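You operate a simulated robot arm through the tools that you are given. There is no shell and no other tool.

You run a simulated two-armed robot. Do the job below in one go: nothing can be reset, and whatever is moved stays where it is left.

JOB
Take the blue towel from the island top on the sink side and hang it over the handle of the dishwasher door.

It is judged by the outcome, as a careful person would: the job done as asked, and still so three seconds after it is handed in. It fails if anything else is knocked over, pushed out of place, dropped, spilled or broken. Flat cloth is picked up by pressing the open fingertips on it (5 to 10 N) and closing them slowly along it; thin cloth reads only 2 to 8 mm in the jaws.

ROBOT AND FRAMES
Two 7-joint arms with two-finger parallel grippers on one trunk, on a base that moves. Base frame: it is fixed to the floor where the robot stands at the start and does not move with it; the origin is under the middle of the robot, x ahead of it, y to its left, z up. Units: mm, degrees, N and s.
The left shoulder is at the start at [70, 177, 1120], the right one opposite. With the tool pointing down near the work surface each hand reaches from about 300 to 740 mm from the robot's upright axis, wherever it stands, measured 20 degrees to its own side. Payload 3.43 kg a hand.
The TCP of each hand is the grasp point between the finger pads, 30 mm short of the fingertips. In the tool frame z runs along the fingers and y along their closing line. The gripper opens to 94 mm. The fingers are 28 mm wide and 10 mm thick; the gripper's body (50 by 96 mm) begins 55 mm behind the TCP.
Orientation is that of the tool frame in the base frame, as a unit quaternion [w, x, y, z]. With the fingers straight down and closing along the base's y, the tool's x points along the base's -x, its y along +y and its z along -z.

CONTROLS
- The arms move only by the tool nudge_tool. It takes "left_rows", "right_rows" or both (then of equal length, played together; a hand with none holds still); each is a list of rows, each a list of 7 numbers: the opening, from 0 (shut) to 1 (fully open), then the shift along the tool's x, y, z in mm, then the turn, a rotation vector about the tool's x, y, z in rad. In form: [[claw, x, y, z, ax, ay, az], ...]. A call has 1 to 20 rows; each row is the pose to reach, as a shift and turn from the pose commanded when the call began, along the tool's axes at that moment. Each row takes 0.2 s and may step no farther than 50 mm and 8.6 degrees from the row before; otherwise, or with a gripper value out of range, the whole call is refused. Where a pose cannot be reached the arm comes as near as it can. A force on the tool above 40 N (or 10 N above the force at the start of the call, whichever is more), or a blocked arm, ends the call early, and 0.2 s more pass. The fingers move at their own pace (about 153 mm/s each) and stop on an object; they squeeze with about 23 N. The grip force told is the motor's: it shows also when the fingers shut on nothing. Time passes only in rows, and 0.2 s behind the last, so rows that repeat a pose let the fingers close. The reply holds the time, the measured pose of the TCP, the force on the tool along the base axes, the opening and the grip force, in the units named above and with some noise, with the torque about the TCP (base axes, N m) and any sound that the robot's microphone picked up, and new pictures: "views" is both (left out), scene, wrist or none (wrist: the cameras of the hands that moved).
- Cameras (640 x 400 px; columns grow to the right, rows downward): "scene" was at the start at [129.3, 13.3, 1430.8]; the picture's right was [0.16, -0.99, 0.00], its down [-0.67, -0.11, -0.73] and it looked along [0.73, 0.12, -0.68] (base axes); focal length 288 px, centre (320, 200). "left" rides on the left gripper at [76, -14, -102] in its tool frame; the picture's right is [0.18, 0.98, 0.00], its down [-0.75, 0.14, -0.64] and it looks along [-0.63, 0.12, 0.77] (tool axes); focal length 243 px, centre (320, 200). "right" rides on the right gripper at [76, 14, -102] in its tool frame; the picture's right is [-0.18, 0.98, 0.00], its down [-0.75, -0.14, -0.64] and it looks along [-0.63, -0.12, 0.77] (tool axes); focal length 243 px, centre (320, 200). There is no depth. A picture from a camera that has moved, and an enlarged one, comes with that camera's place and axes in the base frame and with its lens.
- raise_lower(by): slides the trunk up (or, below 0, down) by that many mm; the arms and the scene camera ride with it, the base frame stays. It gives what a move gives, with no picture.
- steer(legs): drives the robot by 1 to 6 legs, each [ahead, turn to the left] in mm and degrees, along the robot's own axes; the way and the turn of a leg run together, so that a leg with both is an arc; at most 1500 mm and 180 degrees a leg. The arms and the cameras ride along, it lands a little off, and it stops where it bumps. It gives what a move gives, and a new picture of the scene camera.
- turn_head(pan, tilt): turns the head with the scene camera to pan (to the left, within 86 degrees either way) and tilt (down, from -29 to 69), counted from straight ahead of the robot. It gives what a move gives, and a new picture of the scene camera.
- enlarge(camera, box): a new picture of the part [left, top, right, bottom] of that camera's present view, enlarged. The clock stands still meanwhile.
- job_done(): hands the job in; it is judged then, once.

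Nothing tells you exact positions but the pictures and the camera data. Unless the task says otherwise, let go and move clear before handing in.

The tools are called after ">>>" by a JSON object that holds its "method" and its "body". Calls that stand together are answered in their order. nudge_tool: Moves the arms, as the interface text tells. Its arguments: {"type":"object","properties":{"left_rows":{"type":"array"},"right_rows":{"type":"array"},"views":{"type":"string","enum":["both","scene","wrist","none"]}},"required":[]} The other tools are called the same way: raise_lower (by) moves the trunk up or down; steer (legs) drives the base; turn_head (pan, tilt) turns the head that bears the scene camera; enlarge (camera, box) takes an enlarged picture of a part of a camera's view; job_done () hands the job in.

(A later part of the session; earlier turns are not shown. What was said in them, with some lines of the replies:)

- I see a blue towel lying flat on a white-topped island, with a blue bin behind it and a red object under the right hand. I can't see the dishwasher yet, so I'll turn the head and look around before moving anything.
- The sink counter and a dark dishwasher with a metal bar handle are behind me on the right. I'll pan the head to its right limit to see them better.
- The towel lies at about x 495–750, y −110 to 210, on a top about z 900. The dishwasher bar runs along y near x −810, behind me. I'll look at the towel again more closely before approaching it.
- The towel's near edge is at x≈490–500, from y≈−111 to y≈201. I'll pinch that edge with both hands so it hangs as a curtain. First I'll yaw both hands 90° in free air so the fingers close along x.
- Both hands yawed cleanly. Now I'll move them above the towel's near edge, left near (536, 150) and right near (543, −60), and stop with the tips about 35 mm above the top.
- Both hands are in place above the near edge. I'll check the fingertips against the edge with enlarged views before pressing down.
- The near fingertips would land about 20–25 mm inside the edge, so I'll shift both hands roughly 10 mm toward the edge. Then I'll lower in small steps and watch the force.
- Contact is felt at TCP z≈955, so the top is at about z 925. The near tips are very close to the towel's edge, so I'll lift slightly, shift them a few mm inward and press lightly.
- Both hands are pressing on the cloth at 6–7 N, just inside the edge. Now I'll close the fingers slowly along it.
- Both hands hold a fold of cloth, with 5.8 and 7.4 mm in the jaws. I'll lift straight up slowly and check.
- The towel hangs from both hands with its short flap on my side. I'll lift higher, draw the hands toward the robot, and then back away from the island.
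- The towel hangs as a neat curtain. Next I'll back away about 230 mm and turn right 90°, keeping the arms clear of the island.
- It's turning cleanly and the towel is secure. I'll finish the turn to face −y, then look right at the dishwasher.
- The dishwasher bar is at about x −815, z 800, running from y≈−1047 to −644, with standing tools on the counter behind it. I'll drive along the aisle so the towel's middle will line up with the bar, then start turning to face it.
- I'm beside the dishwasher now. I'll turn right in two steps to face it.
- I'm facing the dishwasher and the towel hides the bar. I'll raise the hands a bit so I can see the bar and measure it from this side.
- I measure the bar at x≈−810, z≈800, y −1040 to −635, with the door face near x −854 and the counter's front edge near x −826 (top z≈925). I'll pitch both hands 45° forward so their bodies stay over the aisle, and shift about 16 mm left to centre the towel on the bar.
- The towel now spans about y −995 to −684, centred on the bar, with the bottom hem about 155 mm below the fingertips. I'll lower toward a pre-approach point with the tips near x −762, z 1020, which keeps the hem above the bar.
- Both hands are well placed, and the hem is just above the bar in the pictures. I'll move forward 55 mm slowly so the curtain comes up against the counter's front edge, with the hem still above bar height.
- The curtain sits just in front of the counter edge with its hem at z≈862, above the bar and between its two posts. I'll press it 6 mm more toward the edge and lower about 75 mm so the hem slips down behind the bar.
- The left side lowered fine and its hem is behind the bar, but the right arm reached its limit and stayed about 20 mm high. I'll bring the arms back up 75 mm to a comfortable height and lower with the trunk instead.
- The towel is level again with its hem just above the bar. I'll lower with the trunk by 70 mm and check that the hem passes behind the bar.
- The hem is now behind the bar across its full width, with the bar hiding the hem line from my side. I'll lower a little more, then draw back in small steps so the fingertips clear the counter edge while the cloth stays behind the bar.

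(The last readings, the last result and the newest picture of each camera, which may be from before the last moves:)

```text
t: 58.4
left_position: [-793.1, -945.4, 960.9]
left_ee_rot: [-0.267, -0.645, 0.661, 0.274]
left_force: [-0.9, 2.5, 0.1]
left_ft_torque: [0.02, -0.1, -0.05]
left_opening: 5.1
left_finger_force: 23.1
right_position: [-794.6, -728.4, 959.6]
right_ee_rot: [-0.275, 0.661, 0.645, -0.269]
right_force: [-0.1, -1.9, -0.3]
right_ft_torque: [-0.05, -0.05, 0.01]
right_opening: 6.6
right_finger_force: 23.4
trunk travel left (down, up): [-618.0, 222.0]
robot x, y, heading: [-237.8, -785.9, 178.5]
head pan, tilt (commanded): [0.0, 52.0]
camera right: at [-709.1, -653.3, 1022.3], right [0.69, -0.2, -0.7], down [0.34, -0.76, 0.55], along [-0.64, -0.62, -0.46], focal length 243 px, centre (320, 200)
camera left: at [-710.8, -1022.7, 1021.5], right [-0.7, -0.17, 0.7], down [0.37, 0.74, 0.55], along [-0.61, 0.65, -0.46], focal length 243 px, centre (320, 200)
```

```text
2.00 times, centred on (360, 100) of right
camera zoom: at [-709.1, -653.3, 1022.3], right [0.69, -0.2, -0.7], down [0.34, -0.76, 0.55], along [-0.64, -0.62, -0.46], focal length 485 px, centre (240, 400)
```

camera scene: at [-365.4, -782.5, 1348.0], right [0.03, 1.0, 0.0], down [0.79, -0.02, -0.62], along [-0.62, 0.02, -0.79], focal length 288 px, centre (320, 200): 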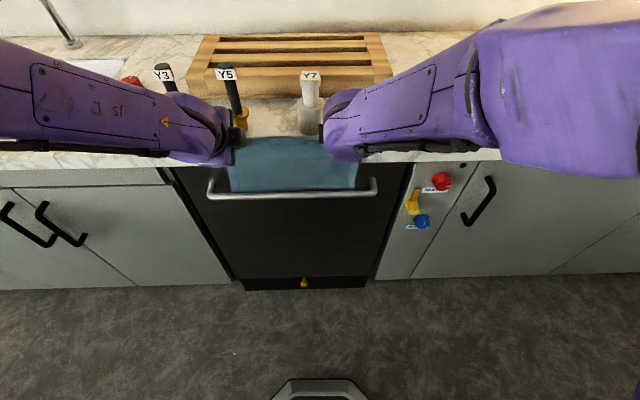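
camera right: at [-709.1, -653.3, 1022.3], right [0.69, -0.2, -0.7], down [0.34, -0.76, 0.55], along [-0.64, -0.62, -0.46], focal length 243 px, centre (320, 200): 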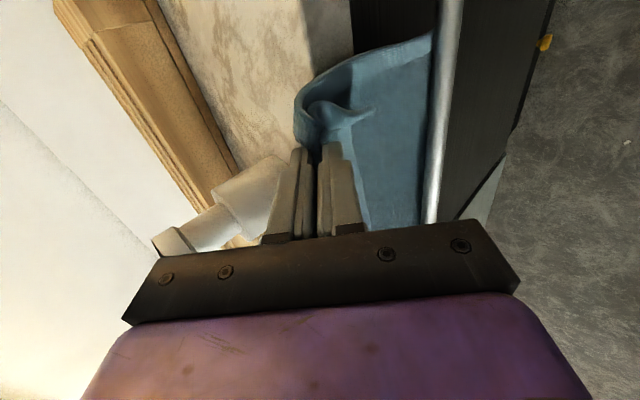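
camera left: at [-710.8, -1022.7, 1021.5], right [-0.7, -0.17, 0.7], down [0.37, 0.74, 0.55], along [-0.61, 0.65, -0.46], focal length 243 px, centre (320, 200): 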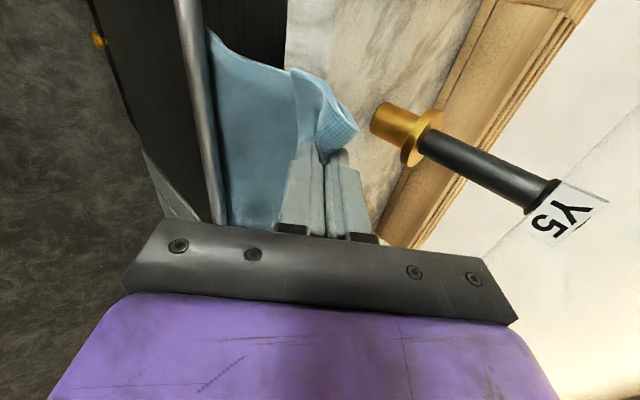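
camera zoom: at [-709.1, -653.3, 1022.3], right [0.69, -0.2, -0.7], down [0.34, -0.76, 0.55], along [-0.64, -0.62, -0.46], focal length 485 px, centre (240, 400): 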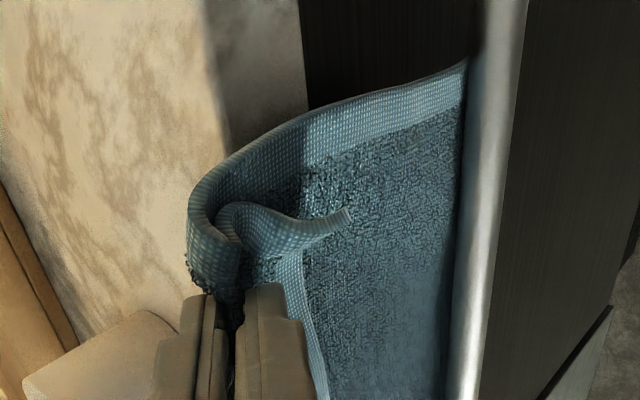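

The hem is tucked behind the bar at both corners. I'll lower 12 mm, draw back 6 mm more for finger clearance, then lower further in steps.

>>> {"method": "raise_lower", "body": {"by": -12}}

>>> {"method": "nudge_tool", "body": {"left_rows": [[0, 0, -1.5, -1.5, 0, 0, 0], [0, 0, -3, -3, 0, 0, 0], [0, 0, -4.2, -4.2, 0, 0, 0]], "right_rows": [[0, 0, 1.5, -1.5, 0, 0, 0], [0, 0, 3, -3, 0, 0, 0], [0, 0, 4.2, -4.2, 0, 0, 0]], "views": "none"}}

>>> {"method": "raise_lower", "body": {"by": -25}}

>>> {"method": "enlarge", "body": {"camera": "scene", "box": [190, 110, 414, 250]}}

>>> {"method": "enlarge", "body": {"camera": "left", "box": [140, 0, 460, 200]}}

>>> {"method": "enlarge", "body": {"camera": "right", "box": [200, 0, 520, 200]}}

```text
t: 59.0
left_position: [-792.2, -946.0, 946.3]
left_ee_rot: [-0.267, -0.645, 0.662, 0.274]
left_force: [0.0, 2.3, 0.0]
left_ft_torque: [0.03, -0.07, -0.02]
left_opening: 5.1
left_finger_force: 23.0
right_position: [-794.0, -726.8, 947.1]
right_ee_rot: [-0.274, 0.661, 0.645, -0.268]
right_force: [0.3, -1.5, -0.1]
right_ft_torque: [-0.1, -0.08, -0.02]
right_opening: 6.2
right_finger_force: 23.2
trunk travel left (down, up): [-606.0, 234.0]
robot x, y, heading: [-234.6, -784.7, 178.4]
head pan, tilt (commanded): [0.0, 52.0]
```

```text
t: 59.8
left_position: [-786.3, -946.1, 946.9]
left_ee_rot: [-0.266, -0.646, 0.661, 0.275]
left_force: [0.1, 1.0, -0.5]
left_ft_torque: [0.01, -0.08, -0.01]
left_opening: 5.0
left_finger_force: 23.1
right_position: [-788.1, -727.2, 947.4]
right_ee_rot: [-0.274, 0.661, 0.645, -0.268]
right_force: [-0.2, -1.8, -0.1]
right_ft_torque: [-0.05, -0.08, 0.04]
right_opening: 6.4
right_finger_force: 23.5
trunk travel left (down, up): [-606.0, 234.0]
robot x, y, heading: [-241.8, -786.5, 178.4]
head pan, tilt (commanded): [0.0, 52.0]
```

```text
t: 60.5
left_position: [-786.1, -946.1, 921.3]
left_ee_rot: [-0.267, -0.645, 0.662, 0.274]
left_force: [-0.4, 1.9, 0.1]
left_ft_torque: [0.01, -0.06, -0.02]
left_opening: 5.0
left_finger_force: 22.9
right_position: [-786.0, -727.5, 922.7]
right_ee_rot: [-0.274, 0.661, 0.644, -0.269]
right_force: [-0.1, -1.4, -1.4]
right_ft_torque: [-0.02, -0.11, -0.02]
right_opening: 6.3
right_finger_force: 22.6
trunk travel left (down, up): [-581.0, 259.0]
robot x, y, heading: [-239.8, -789.4, 178.6]
head pan, tilt (commanded): [0.0, 52.0]
```

```text
2.86 times, centred on (302, 180) of scene
camera zoom: at [-365.1, -782.5, 1299.0], right [0.03, 1.0, 0.0], down [0.79, -0.02, -0.62], along [-0.62, 0.02, -0.79], focal length 824 px, centre (371, 257)
```

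zoom: 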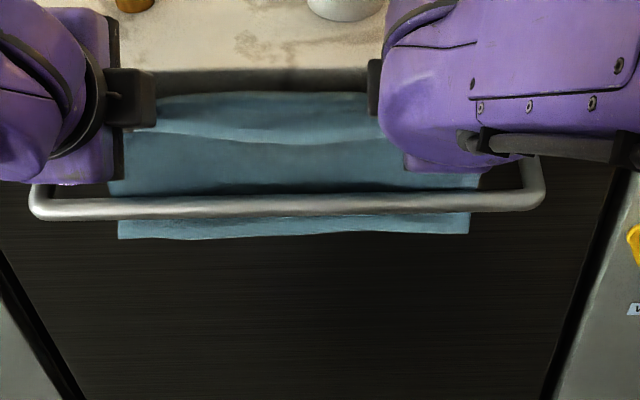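

```text
2.00 times, centred on (300, 100) of left
camera zoom: at [-704.7, -1022.8, 984.1], right [-0.7, -0.17, 0.7], down [0.37, 0.74, 0.55], along [-0.61, 0.65, -0.46], focal length 485 px, centre (360, 400)
```

zoom: 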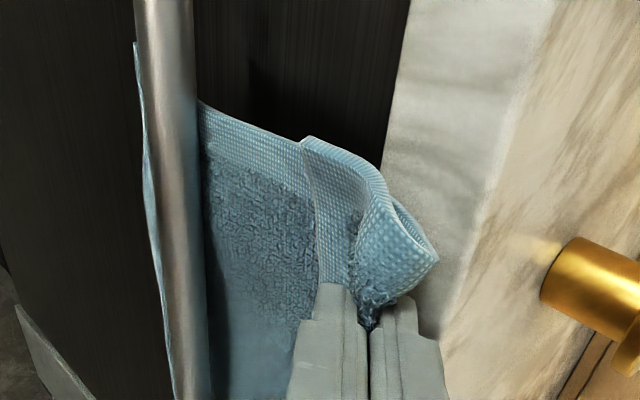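

```text
2.00 times, centred on (360, 100) of right
camera zoom: at [-702.9, -653.7, 985.0], right [0.69, -0.2, -0.7], down [0.34, -0.76, 0.55], along [-0.64, -0.62, -0.46], focal length 485 px, centre (240, 400)
```

zoom: 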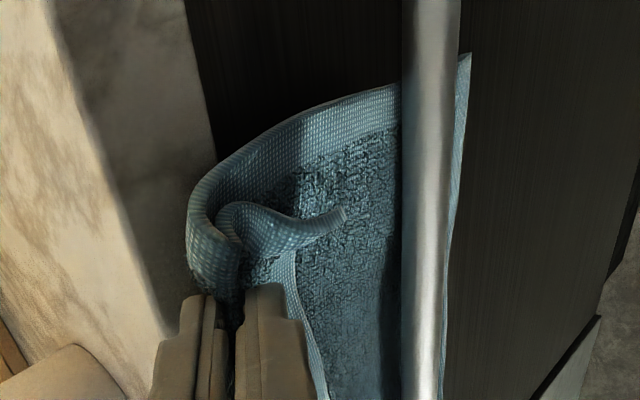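

The towel runs cleanly down behind the bar, and the hem shows below it. I'll lower the trunk another 50 mm so more cloth hangs behind.

>>> {"method": "raise_lower", "body": {"by": -50}}

>>> {"method": "enlarge", "body": {"camera": "scene", "box": [160, 90, 448, 270]}}

>>> {"method": "enlarge", "body": {"camera": "left", "box": [140, 0, 460, 200]}}

>>> {"method": "enlarge", "body": {"camera": "right", "box": [200, 0, 520, 200]}}

```text
t: 61.4
left_position: [-786.8, -946.1, 871.8]
left_ee_rot: [-0.268, -0.645, 0.661, 0.274]
left_force: [0.4, 1.4, -0.3]
left_ft_torque: [0.04, -0.08, -0.02]
left_opening: 5.1
left_finger_force: 23.4
right_position: [-788.2, -727.8, 872.8]
right_ee_rot: [-0.274, 0.661, 0.644, -0.269]
right_force: [0.0, -1.5, 0.6]
right_ft_torque: [-0.06, -0.06, 0.0]
right_opening: 6.7
right_finger_force: 23.1
trunk travel left (down, up): [-531.0, 309.0]
robot x, y, heading: [-239.0, -784.9, 178.5]
head pan, tilt (commanded): [0.0, 52.0]
```

```text
2.22 times, centred on (304, 180) of scene
camera zoom: at [-365.2, -782.5, 1249.0], right [0.03, 1.0, 0.0], down [0.79, -0.02, -0.62], along [-0.62, 0.02, -0.79], focal length 641 px, centre (356, 244)
```

zoom: 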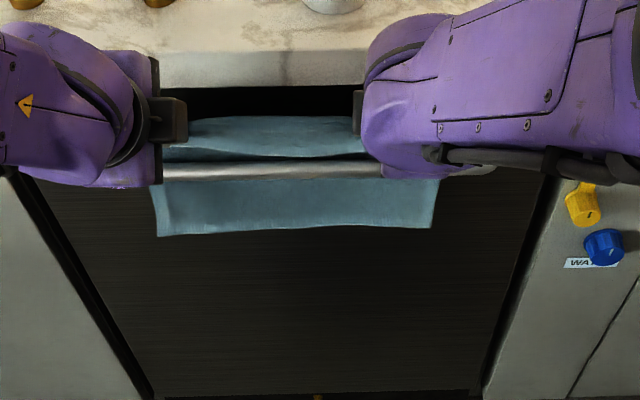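

```text
2.00 times, centred on (300, 100) of left
camera zoom: at [-704.8, -1022.8, 934.1], right [-0.7, -0.17, 0.7], down [0.37, 0.74, 0.55], along [-0.61, 0.65, -0.46], focal length 485 px, centre (360, 400)
```

zoom: 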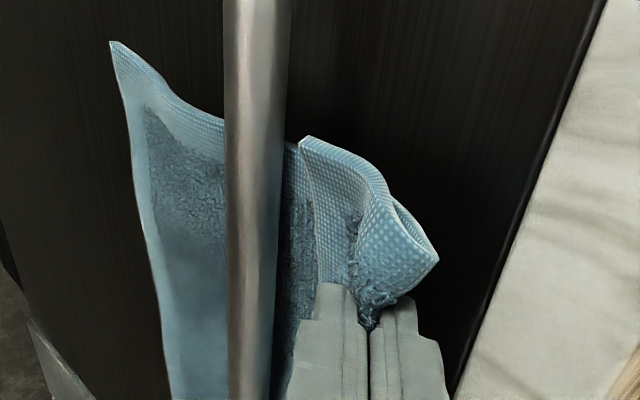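

```text
2.00 times, centred on (360, 100) of right
camera zoom: at [-703.0, -653.7, 935.0], right [0.69, -0.2, -0.7], down [0.34, -0.76, 0.55], along [-0.64, -0.62, -0.46], focal length 485 px, centre (240, 400)
```

zoom: 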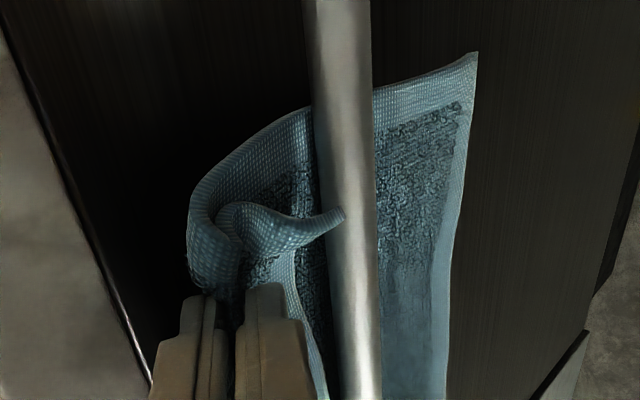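

More than half the towel hangs behind the bar now. Next I'll pull the hands back 34 mm toward me so the held edge comes over the top of the bar.

>>> {"method": "nudge_tool", "body": {"left_rows": [[0, 0, -5, -5, 0, 0, 0], [0, 0, -10, -10, 0, 0, 0], [0, 0, -15, -15, 0, 0, 0], [0, 0, -20, -20, 0, 0, 0], [0, 0, -24, -24, 0, 0, 0]], "right_rows": [[0, 0, 5, -5, 0, 0, 0], [0, 0, 10, -10, 0, 0, 0], [0, 0, 15, -15, 0, 0, 0], [0, 0, 20, -20, 0, 0, 0], [0, 0, 24, -24, 0, 0, 0]], "views": "none"}}

>>> {"method": "enlarge", "body": {"camera": "scene", "box": [160, 90, 448, 270]}}

>>> {"method": "enlarge", "body": {"camera": "left", "box": [140, 0, 460, 200]}}

>>> {"method": "enlarge", "body": {"camera": "right", "box": [200, 0, 520, 200]}}

```text
t: 62.6
left_position: [-752.0, -947.6, 871.8]
left_ee_rot: [-0.268, -0.645, 0.661, 0.275]
left_force: [0.3, 2.0, 0.8]
left_ft_torque: [0.02, -0.07, -0.01]
left_opening: 5.4
left_finger_force: 23.0
right_position: [-752.3, -729.8, 872.7]
right_ee_rot: [-0.275, 0.661, 0.644, -0.268]
right_force: [-0.6, -1.4, 0.2]
right_ft_torque: [-0.04, -0.05, -0.02]
right_opening: 6.7
right_finger_force: 23.3
trunk travel left (down, up): [-531.0, 309.0]
robot x, y, heading: [-234.0, -786.0, 178.5]
head pan, tilt (commanded): [0.0, 52.0]
```

```text
2.22 times, centred on (304, 180) of scene
camera zoom: at [-365.3, -782.7, 1249.0], right [0.03, 1.0, 0.0], down [0.79, -0.02, -0.62], along [-0.62, 0.02, -0.79], focal length 641 px, centre (356, 244)
```

zoom: 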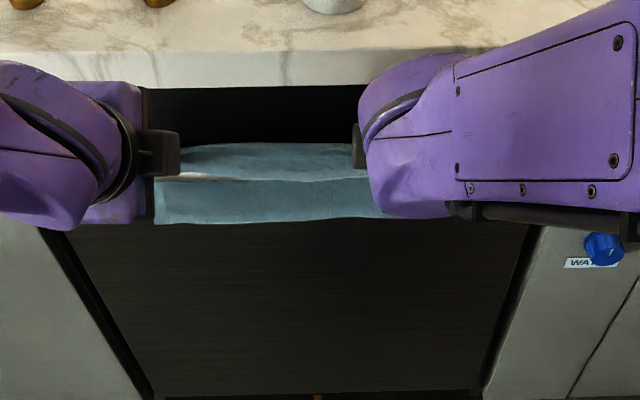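

```text
2.00 times, centred on (300, 100) of left
camera zoom: at [-671.1, -1024.1, 933.6], right [-0.7, -0.17, 0.7], down [0.37, 0.74, 0.55], along [-0.61, 0.65, -0.46], focal length 485 px, centre (360, 400)
```

zoom: 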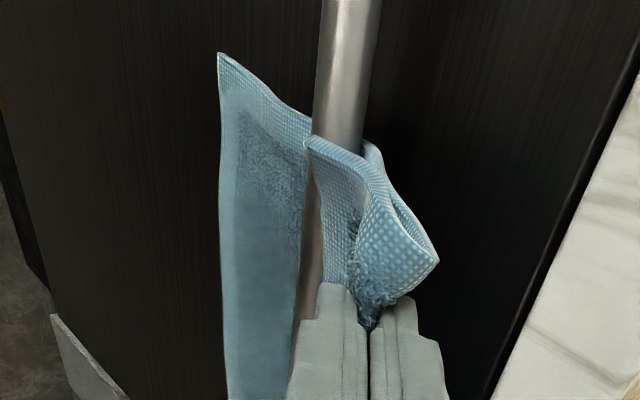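

```text
2.00 times, centred on (360, 100) of right
camera zoom: at [-668.3, -654.9, 934.6], right [0.69, -0.2, -0.7], down [0.34, -0.76, 0.55], along [-0.64, -0.62, -0.46], focal length 485 px, centre (240, 400)
```

zoom: 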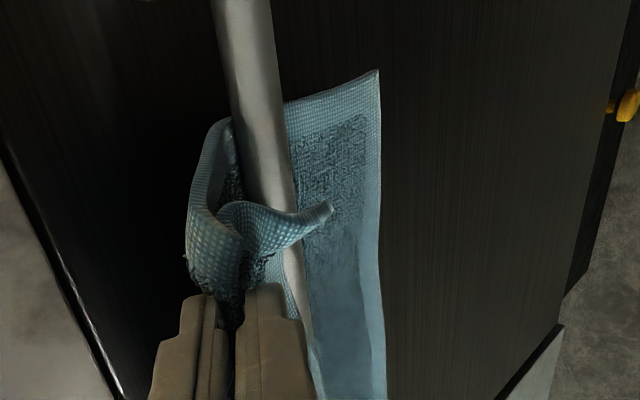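

The cloth now goes over the bar with its held edge on my side. I'll lower it in front of the bar with the trunk, 40 mm first.

>>> {"method": "raise_lower", "body": {"by": -40}}

>>> {"method": "enlarge", "body": {"camera": "scene", "box": [160, 90, 448, 270]}}

>>> {"method": "enlarge", "body": {"camera": "left", "box": [140, 0, 460, 200]}}

>>> {"method": "enlarge", "body": {"camera": "right", "box": [200, 0, 520, 200]}}

```text
t: 63.4
left_position: [-752.9, -946.5, 831.5]
left_ee_rot: [-0.267, -0.645, 0.662, 0.274]
left_force: [0.4, 2.4, -0.1]
left_ft_torque: [0.02, -0.09, -0.06]
left_opening: 5.1
left_finger_force: 23.5
right_position: [-752.7, -729.2, 832.6]
right_ee_rot: [-0.275, 0.661, 0.644, -0.268]
right_force: [0.7, -1.4, -0.6]
right_ft_torque: [-0.03, -0.03, 0.03]
right_opening: 6.5
right_finger_force: 23.7
trunk travel left (down, up): [-491.0, 349.0]
robot x, y, heading: [-238.4, -788.5, 178.2]
head pan, tilt (commanded): [0.0, 52.0]
```

```text
2.22 times, centred on (304, 180) of scene
camera zoom: at [-365.2, -782.5, 1209.0], right [0.03, 1.0, 0.0], down [0.79, -0.02, -0.62], along [-0.62, 0.02, -0.79], focal length 641 px, centre (356, 244)
```

zoom: 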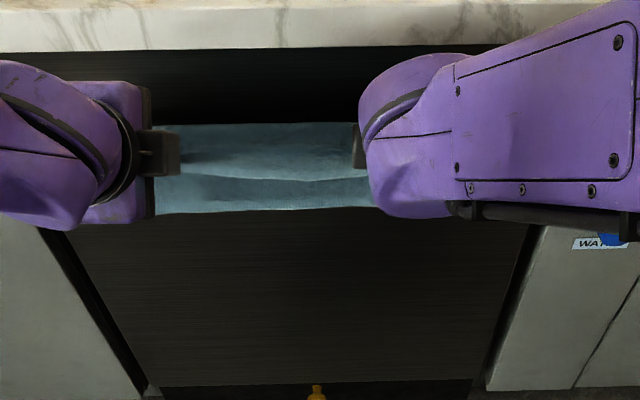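

```text
2.00 times, centred on (300, 100) of left
camera zoom: at [-671.1, -1023.9, 893.7], right [-0.7, -0.17, 0.7], down [0.37, 0.74, 0.55], along [-0.61, 0.65, -0.46], focal length 485 px, centre (360, 400)
```

zoom: 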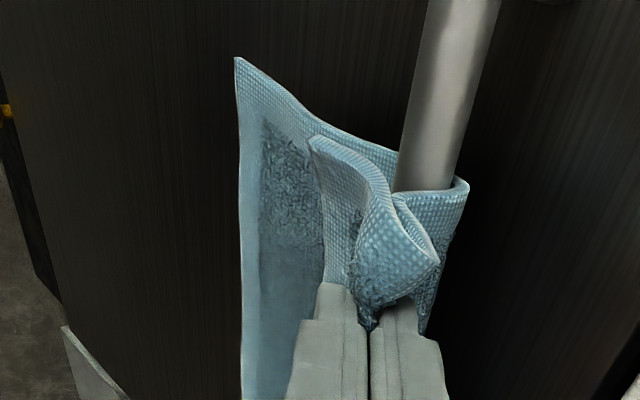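

```text
2.00 times, centred on (360, 100) of right
camera zoom: at [-668.2, -654.8, 894.7], right [0.69, -0.2, -0.7], down [0.34, -0.76, 0.55], along [-0.64, -0.62, -0.46], focal length 485 px, centre (240, 400)
```

zoom: 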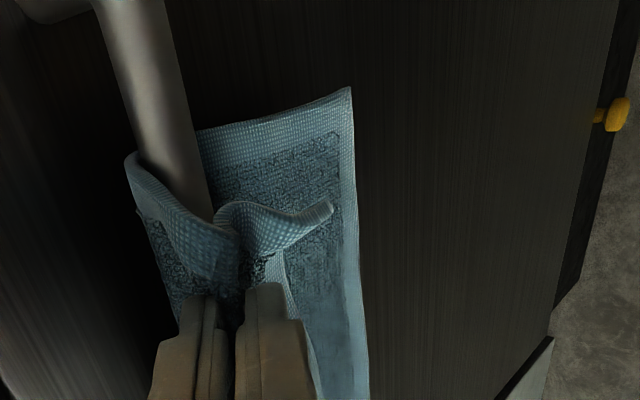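

The cloth wraps over the bar nicely. I'll lower 25 mm more and ease back 5 mm to give the fingers room to open beside the bar.

>>> {"method": "raise_lower", "body": {"by": -25}}

>>> {"method": "nudge_tool", "body": {"left_rows": [[0, 0, -1.8, -1.8, 0, 0, 0], [0, 0, -3.5, -3.5, 0, 0, 0], [0, 0, -3.5, -3.5, 0, 0, 0]], "right_rows": [[0, 0, 1.8, -1.8, 0, 0, 0], [0, 0, 3.5, -3.5, 0, 0, 0], [0, 0, 3.5, -3.5, 0, 0, 0]], "views": "scene"}}

>>> {"method": "enlarge", "body": {"camera": "left", "box": [140, 0, 460, 200]}}

>>> {"method": "enlarge", "body": {"camera": "right", "box": [200, 0, 520, 200]}}

```text
t: 64.1
left_position: [-754.0, -947.6, 805.7]
left_ee_rot: [-0.266, -0.645, 0.662, 0.274]
left_force: [-0.1, 1.0, -0.5]
left_ft_torque: [0.03, -0.04, -0.03]
left_opening: 5.2
left_finger_force: 23.3
right_position: [-752.2, -729.3, 807.7]
right_ee_rot: [-0.275, 0.661, 0.645, -0.269]
right_force: [0.7, -1.4, 0.9]
right_ft_torque: [-0.07, -0.04, -0.02]
right_opening: 6.4
right_finger_force: 22.6
trunk travel left (down, up): [-466.0, 374.0]
robot x, y, heading: [-236.5, -787.1, 178.9]
head pan, tilt (commanded): [0.0, 52.0]
```

```text
t: 64.9
left_position: [-747.8, -949.0, 805.7]
left_ee_rot: [-0.267, -0.645, 0.661, 0.274]
left_force: [-0.9, 2.8, -0.8]
left_ft_torque: [0.0, -0.06, -0.05]
left_opening: 5.2
left_finger_force: 23.4
right_position: [-747.7, -728.6, 807.7]
right_ee_rot: [-0.273, 0.661, 0.645, -0.269]
right_force: [-0.4, -2.7, -0.7]
right_ft_torque: [-0.07, -0.03, 0.0]
right_opening: 6.7
right_finger_force: 22.8
trunk travel left (down, up): [-466.0, 374.0]
robot x, y, heading: [-234.2, -788.5, 178.5]
head pan, tilt (commanded): [0.0, 52.0]
camera scene: at [-365.5, -782.5, 1184.0], right [0.03, 1.0, 0.0], down [0.79, -0.02, -0.62], along [-0.62, 0.02, -0.79], focal length 288 px, centre (320, 200)
```

scene: 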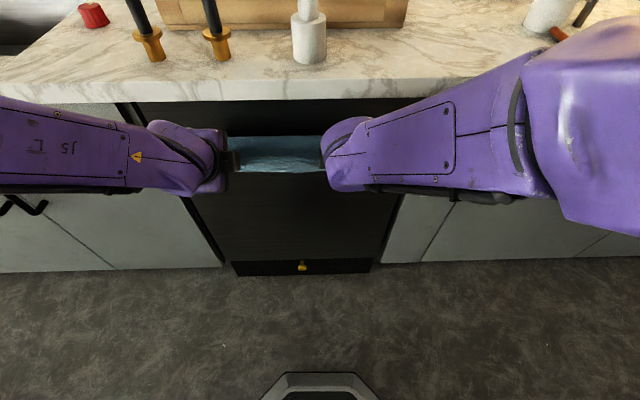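

```text
2.00 times, centred on (300, 100) of left
camera zoom: at [-666.4, -1024.3, 868.4], right [-0.7, -0.17, 0.7], down [0.37, 0.74, 0.55], along [-0.61, 0.65, -0.46], focal length 485 px, centre (360, 400)
```

zoom: 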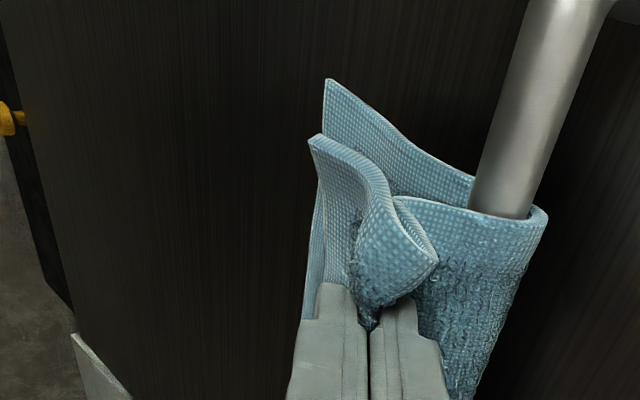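

```text
2.00 times, centred on (360, 100) of right
camera zoom: at [-663.1, -654.7, 869.7], right [0.69, -0.2, -0.7], down [0.34, -0.76, 0.55], along [-0.64, -0.62, -0.46], focal length 485 px, centre (240, 400)
```

zoom: 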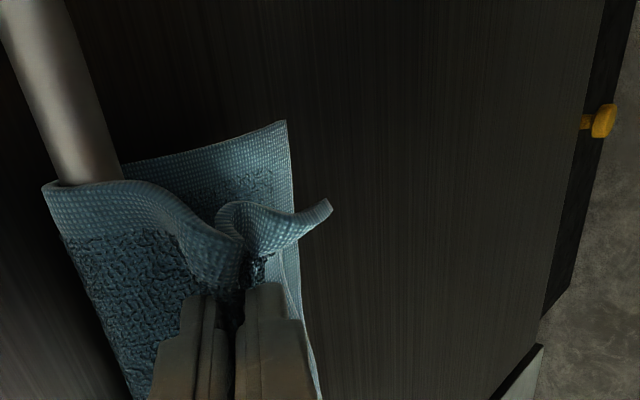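

The towel drapes over the bar with about equal lengths front and back. I'll open the fingers just a little to release it.

>>> {"method": "nudge_tool", "body": {"left_rows": [[0.1, 0, 0, 0, 0, 0, 0], [0.14, 0, 0, 0, 0, 0, 0], [0.18, 0, 0, 0, 0, 0, 0], [0.22, 0, 0, 0, 0, 0, 0], [0.26, 0, 0, 0, 0, 0, 0], [0.26, 0, 0, 0, 0, 0, 0], [0.26, 0, 0, 0, 0, 0, 0]], "right_rows": [[0.1, 0, 0, 0, 0, 0, 0], [0.14, 0, 0, 0, 0, 0, 0], [0.18, 0, 0, 0, 0, 0, 0], [0.22, 0, 0, 0, 0, 0, 0], [0.26, 0, 0, 0, 0, 0, 0], [0.26, 0, 0, 0, 0, 0, 0], [0.26, 0, 0, 0, 0, 0, 0]], "views": "scene"}}

>>> {"method": "enlarge", "body": {"camera": "left", "box": [140, 0, 460, 200]}}

>>> {"method": "enlarge", "body": {"camera": "right", "box": [200, 0, 520, 200]}}

```text
t: 66.5
left_position: [-747.5, -946.6, 805.5]
left_ee_rot: [-0.267, -0.645, 0.662, 0.274]
left_force: [-0.3, 0.2, -0.2]
left_ft_torque: [0.01, -0.02, 0.01]
left_opening: 24.4
left_finger_force: 0.0
right_position: [-747.4, -728.9, 807.7]
right_ee_rot: [-0.274, 0.662, 0.644, -0.269]
right_force: [-0.6, 0.1, -0.6]
right_ft_torque: [0.01, -0.01, -0.01]
right_opening: 24.4
right_finger_force: 0.0
trunk travel left (down, up): [-466.0, 374.0]
robot x, y, heading: [-238.7, -785.6, 178.4]
head pan, tilt (commanded): [0.0, 52.0]
camera scene: at [-365.4, -782.6, 1184.0], right [0.03, 1.0, 0.0], down [0.79, -0.02, -0.62], along [-0.62, 0.02, -0.79], focal length 288 px, centre (320, 200)
```

scene: 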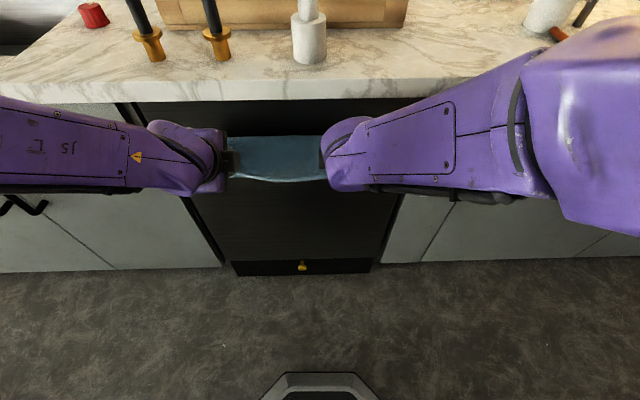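

```text
2.00 times, centred on (300, 100) of left
camera zoom: at [-666.4, -1024.4, 868.4], right [-0.7, -0.17, 0.7], down [0.37, 0.74, 0.55], along [-0.61, 0.65, -0.46], focal length 485 px, centre (360, 400)
```

zoom: 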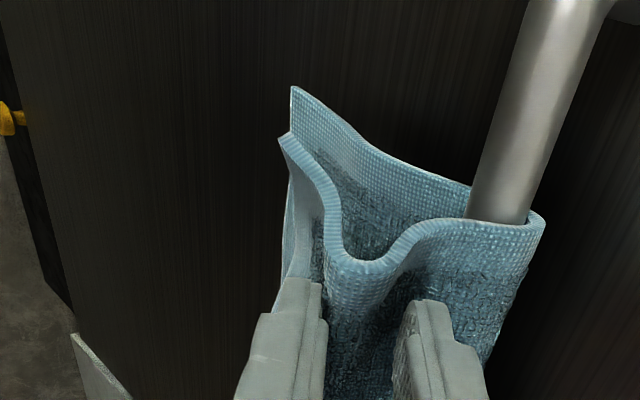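

```text
2.00 times, centred on (360, 100) of right
camera zoom: at [-663.2, -654.6, 869.7], right [0.69, -0.2, -0.7], down [0.34, -0.76, 0.55], along [-0.64, -0.62, -0.46], focal length 485 px, centre (240, 400)
```

zoom: 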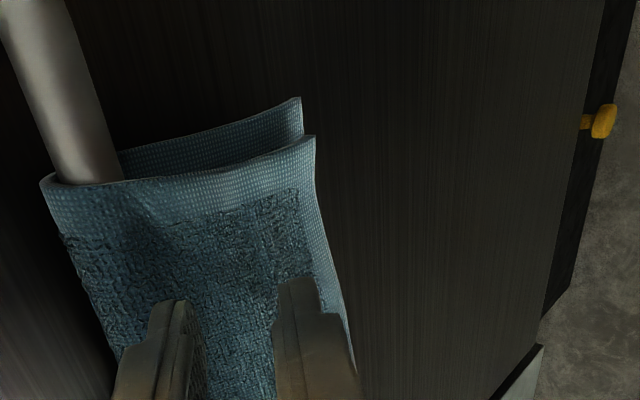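

Both hands have released and the cloth lies freely over the bar. I'll back the hands straight out along their own axes, slowly at first.

>>> {"method": "nudge_tool", "body": {"left_rows": [[0.26, 0, 0, -5, 0, 0, 0], [0.26, 0, 0, -10, 0, 0, 0], [0.26, 0, 0, -18, 0, 0, 0], [0.26, 0, 0, -28, 0, 0, 0], [0.26, 0, 0, -40, 0, 0, 0], [0.26, 0, 0, -55, 0, 0, 0], [0.26, 0, 0, -75, 0, 0, 0], [0.26, 0, 0, -95, 0, 0, 0]], "right_rows": [[0.26, 0, 0, -5, 0, 0, 0], [0.26, 0, 0, -10, 0, 0, 0], [0.26, 0, 0, -18, 0, 0, 0], [0.26, 0, 0, -28, 0, 0, 0], [0.26, 0, 0, -40, 0, 0, 0], [0.26, 0, 0, -55, 0, 0, 0], [0.26, 0, 0, -75, 0, 0, 0], [0.26, 0, 0, -95, 0, 0, 0]], "views": "both"}}

```text
t: 68.3
left_position: [-679.1, -949.4, 874.3]
left_ee_rot: [-0.268, -0.644, 0.662, 0.274]
left_force: [0.3, -0.6, -0.4]
left_ft_torque: [0.01, -0.02, -0.02]
left_opening: 24.3
left_finger_force: 0.1
right_position: [-680.6, -730.8, 875.3]
right_ee_rot: [-0.274, 0.661, 0.644, -0.269]
right_force: [0.0, -0.9, 0.5]
right_ft_torque: [0.01, 0.01, 0.04]
right_opening: 24.2
right_finger_force: 0.0
trunk travel left (down, up): [-466.0, 374.0]
robot x, y, heading: [-237.7, -785.7, 178.8]
head pan, tilt (commanded): [0.0, 52.0]
camera scene: at [-364.7, -782.3, 1184.1], right [0.03, 1.0, 0.0], down [0.79, -0.02, -0.62], along [-0.62, 0.02, -0.79], focal length 288 px, centre (320, 200)
camera right: at [-595.9, -656.3, 936.8], right [0.69, -0.2, -0.7], down [0.34, -0.76, 0.55], along [-0.64, -0.62, -0.46], focal length 243 px, centre (320, 200)
camera left: at [-598.2, -1025.9, 936.6], right [-0.7, -0.17, 0.7], down [0.37, 0.74, 0.55], along [-0.61, 0.65, -0.46], focal length 243 px, centre (320, 200)
```

scene: 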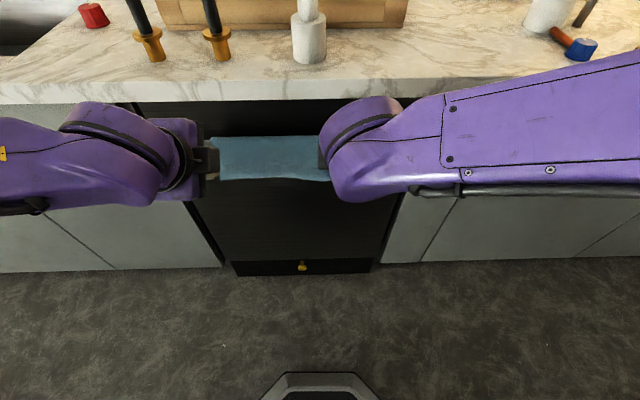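
right: 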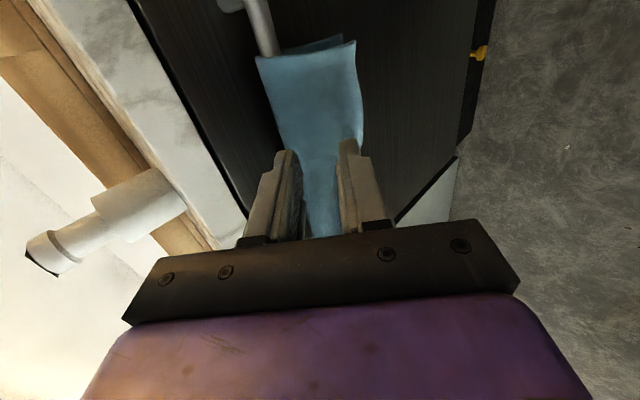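
left: 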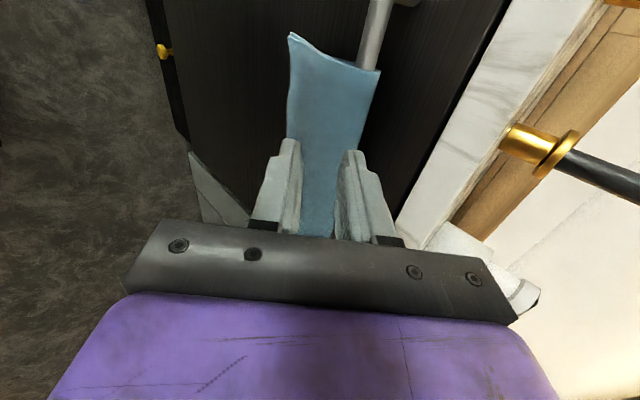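

The towel hangs neatly over the bar and the hands are clear of it. I'll back the robot away and take a full look.

>>> {"method": "steer", "body": {"legs": [[-180, 0]]}}

>>> {"method": "nudge_tool", "body": {"left_rows": [[0.26, 40, 0, -15, 0, 0, 0], [0.26, 80, 0, -30, 0, 0, 0], [0.26, 120, 0, -45, 0, 0, 0], [0.26, 160, 0, -60, 0, 0, 0]], "right_rows": [[0.26, 40, 0, -15, 0, 0, 0], [0.26, 80, 0, -30, 0, 0, 0], [0.26, 120, 0, -45, 0, 0, 0], [0.26, 160, 0, -60, 0, 0, 0]], "views": "scene"}}

>>> {"method": "enlarge", "body": {"camera": "scene", "box": [160, 60, 480, 260]}}

```text
t: 69.8
left_position: [-500.9, -955.3, 872.9]
left_ee_rot: [-0.267, -0.646, 0.66, 0.275]
left_force: [0.8, 0.7, -0.1]
left_ft_torque: [-0.01, 0.0, -0.01]
left_opening: 24.3
left_finger_force: 0.1
right_position: [-501.8, -735.8, 874.6]
right_ee_rot: [-0.274, 0.659, 0.646, -0.27]
right_force: [0.0, 0.1, -0.2]
right_ft_torque: [-0.01, 0.03, -0.01]
right_opening: 24.5
right_finger_force: 0.1
trunk travel left (down, up): [-466.0, 374.0]
robot x, y, heading: [-57.7, -788.7, 178.9]
head pan, tilt (commanded): [0.0, 52.0]
camera scene: at [-186.4, -787.2, 1184.1], right [0.02, 1.0, 0.0], down [0.79, -0.02, -0.62], along [-0.62, 0.01, -0.79], focal length 288 px, centre (320, 200)
```

scene: 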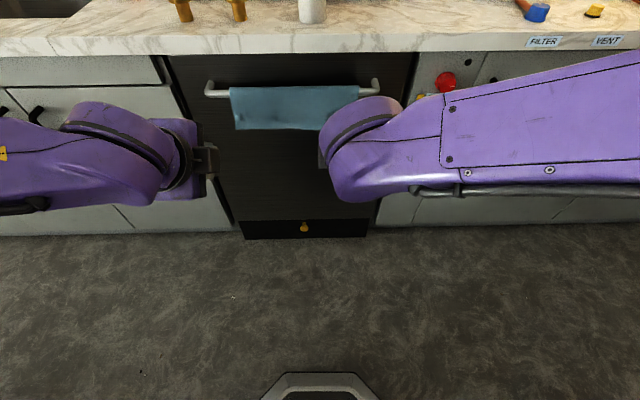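

```text
t: 70.8
left_position: [-459.8, -1115.1, 916.6]
left_ee_rot: [-0.268, -0.645, 0.661, 0.273]
left_force: [-0.1, 0.5, 0.4]
left_ft_torque: [-0.03, 0.01, 0.0]
left_opening: 24.5
left_finger_force: 0.1
right_position: [-458.4, -577.4, 916.6]
right_ee_rot: [-0.275, 0.66, 0.646, -0.269]
right_force: [0.1, 0.4, 0.3]
right_ft_torque: [0.0, 0.01, 0.0]
right_opening: 24.3
right_finger_force: 0.0
trunk travel left (down, up): [-466.0, 374.0]
robot x, y, heading: [-58.4, -789.5, 179.0]
head pan, tilt (commanded): [0.0, 52.0]
camera scene: at [-186.9, -786.2, 1184.1], right [0.02, 1.0, 0.0], down [0.79, -0.02, -0.62], along [-0.62, 0.01, -0.79], focal length 288 px, centre (320, 200)
```

scene: 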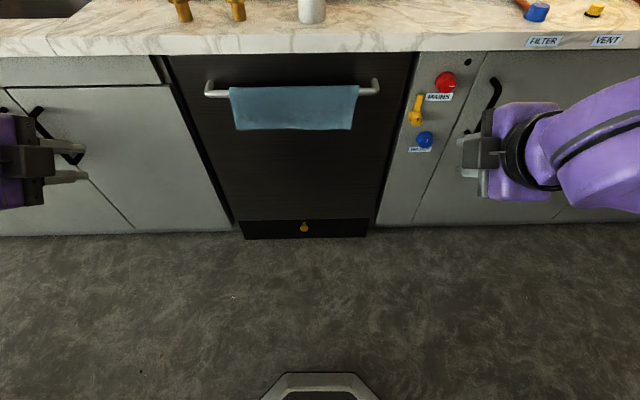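

```text
2.00 times, centred on (320, 160) of scene
camera zoom: at [-186.9, -786.2, 1184.1], right [0.02, 1.0, 0.0], down [0.79, -0.02, -0.62], along [-0.62, 0.01, -0.79], focal length 577 px, centre (320, 280)
```

zoom: 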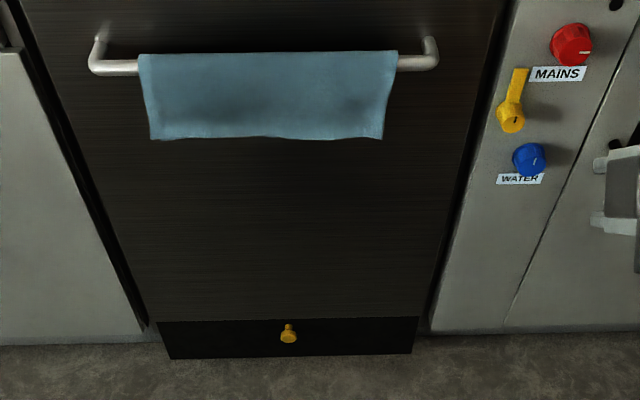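

The towel hangs evenly over the bar. I'll check the counter items and confirm it stays put before handing in.

>>> {"method": "turn_head", "body": {"pan": 0, "tilt": 35}}

>>> {"method": "enlarge", "body": {"camera": "scene", "box": [180, 80, 420, 230]}}

```text
t: 71.6
left_position: [-461.5, -1113.4, 915.2]
left_ee_rot: [-0.267, -0.646, 0.66, 0.274]
left_force: [-0.4, 0.2, -0.7]
left_ft_torque: [-0.03, 0.0, -0.02]
left_opening: 24.6
left_finger_force: 0.1
right_position: [-460.3, -578.1, 916.5]
right_ee_rot: [-0.274, 0.66, 0.646, -0.269]
right_force: [0.2, 0.4, 0.1]
right_ft_torque: [0.02, -0.03, -0.03]
right_opening: 24.4
right_finger_force: 0.0
trunk travel left (down, up): [-466.0, 374.0]
robot x, y, heading: [-61.9, -788.7, 178.5]
head pan, tilt (commanded): [0.0, 35.0]
camera scene: at [-200.3, -786.8, 1208.3], right [0.02, 1.0, 0.0], down [0.57, -0.01, -0.82], along [-0.82, 0.02, -0.57], focal length 288 px, centre (320, 200)
```

scene: 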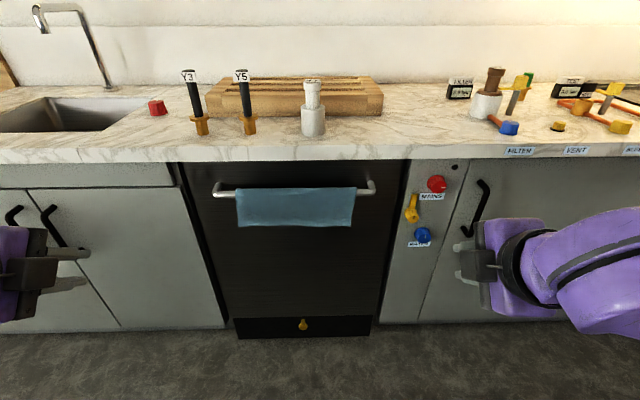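

```text
2.67 times, centred on (300, 155) of scene
camera zoom: at [-200.3, -786.8, 1208.3], right [0.02, 1.0, 0.0], down [0.57, -0.01, -0.82], along [-0.82, 0.02, -0.57], focal length 769 px, centre (373, 320)
```

zoom: 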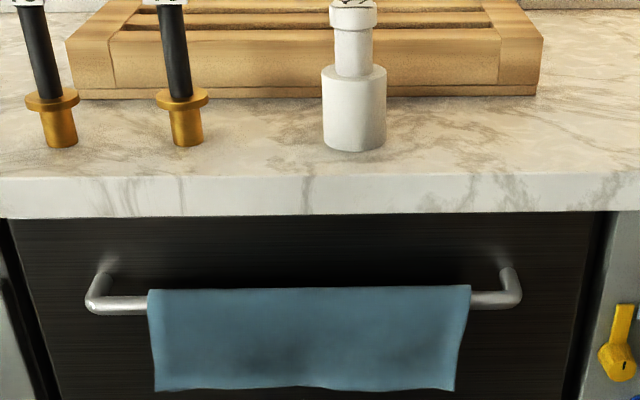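

The towel hangs squarely over the dishwasher handle and isn't slipping. Every item on the counter is upright and in place, and both hands are empty and clear. I'm handing in the job.

>>> {"method": "job_done", "body": {}}

```text
The job is handed in.
```

The blue towel now hangs over the dishwasher door handle, with roughly equal lengths in front of and behind the bar. In the last pictures, taken a few seconds after I let go, it was still in place and not slipping.

Nothing was knocked over or moved that I could see. The items on the sink counter were upright and in place in the final view. The island's red box and blue bin stood as before when I last saw them while driving away. Both hands are empty and clear of the dishwasher, and I backed the robot away from it before handing in.
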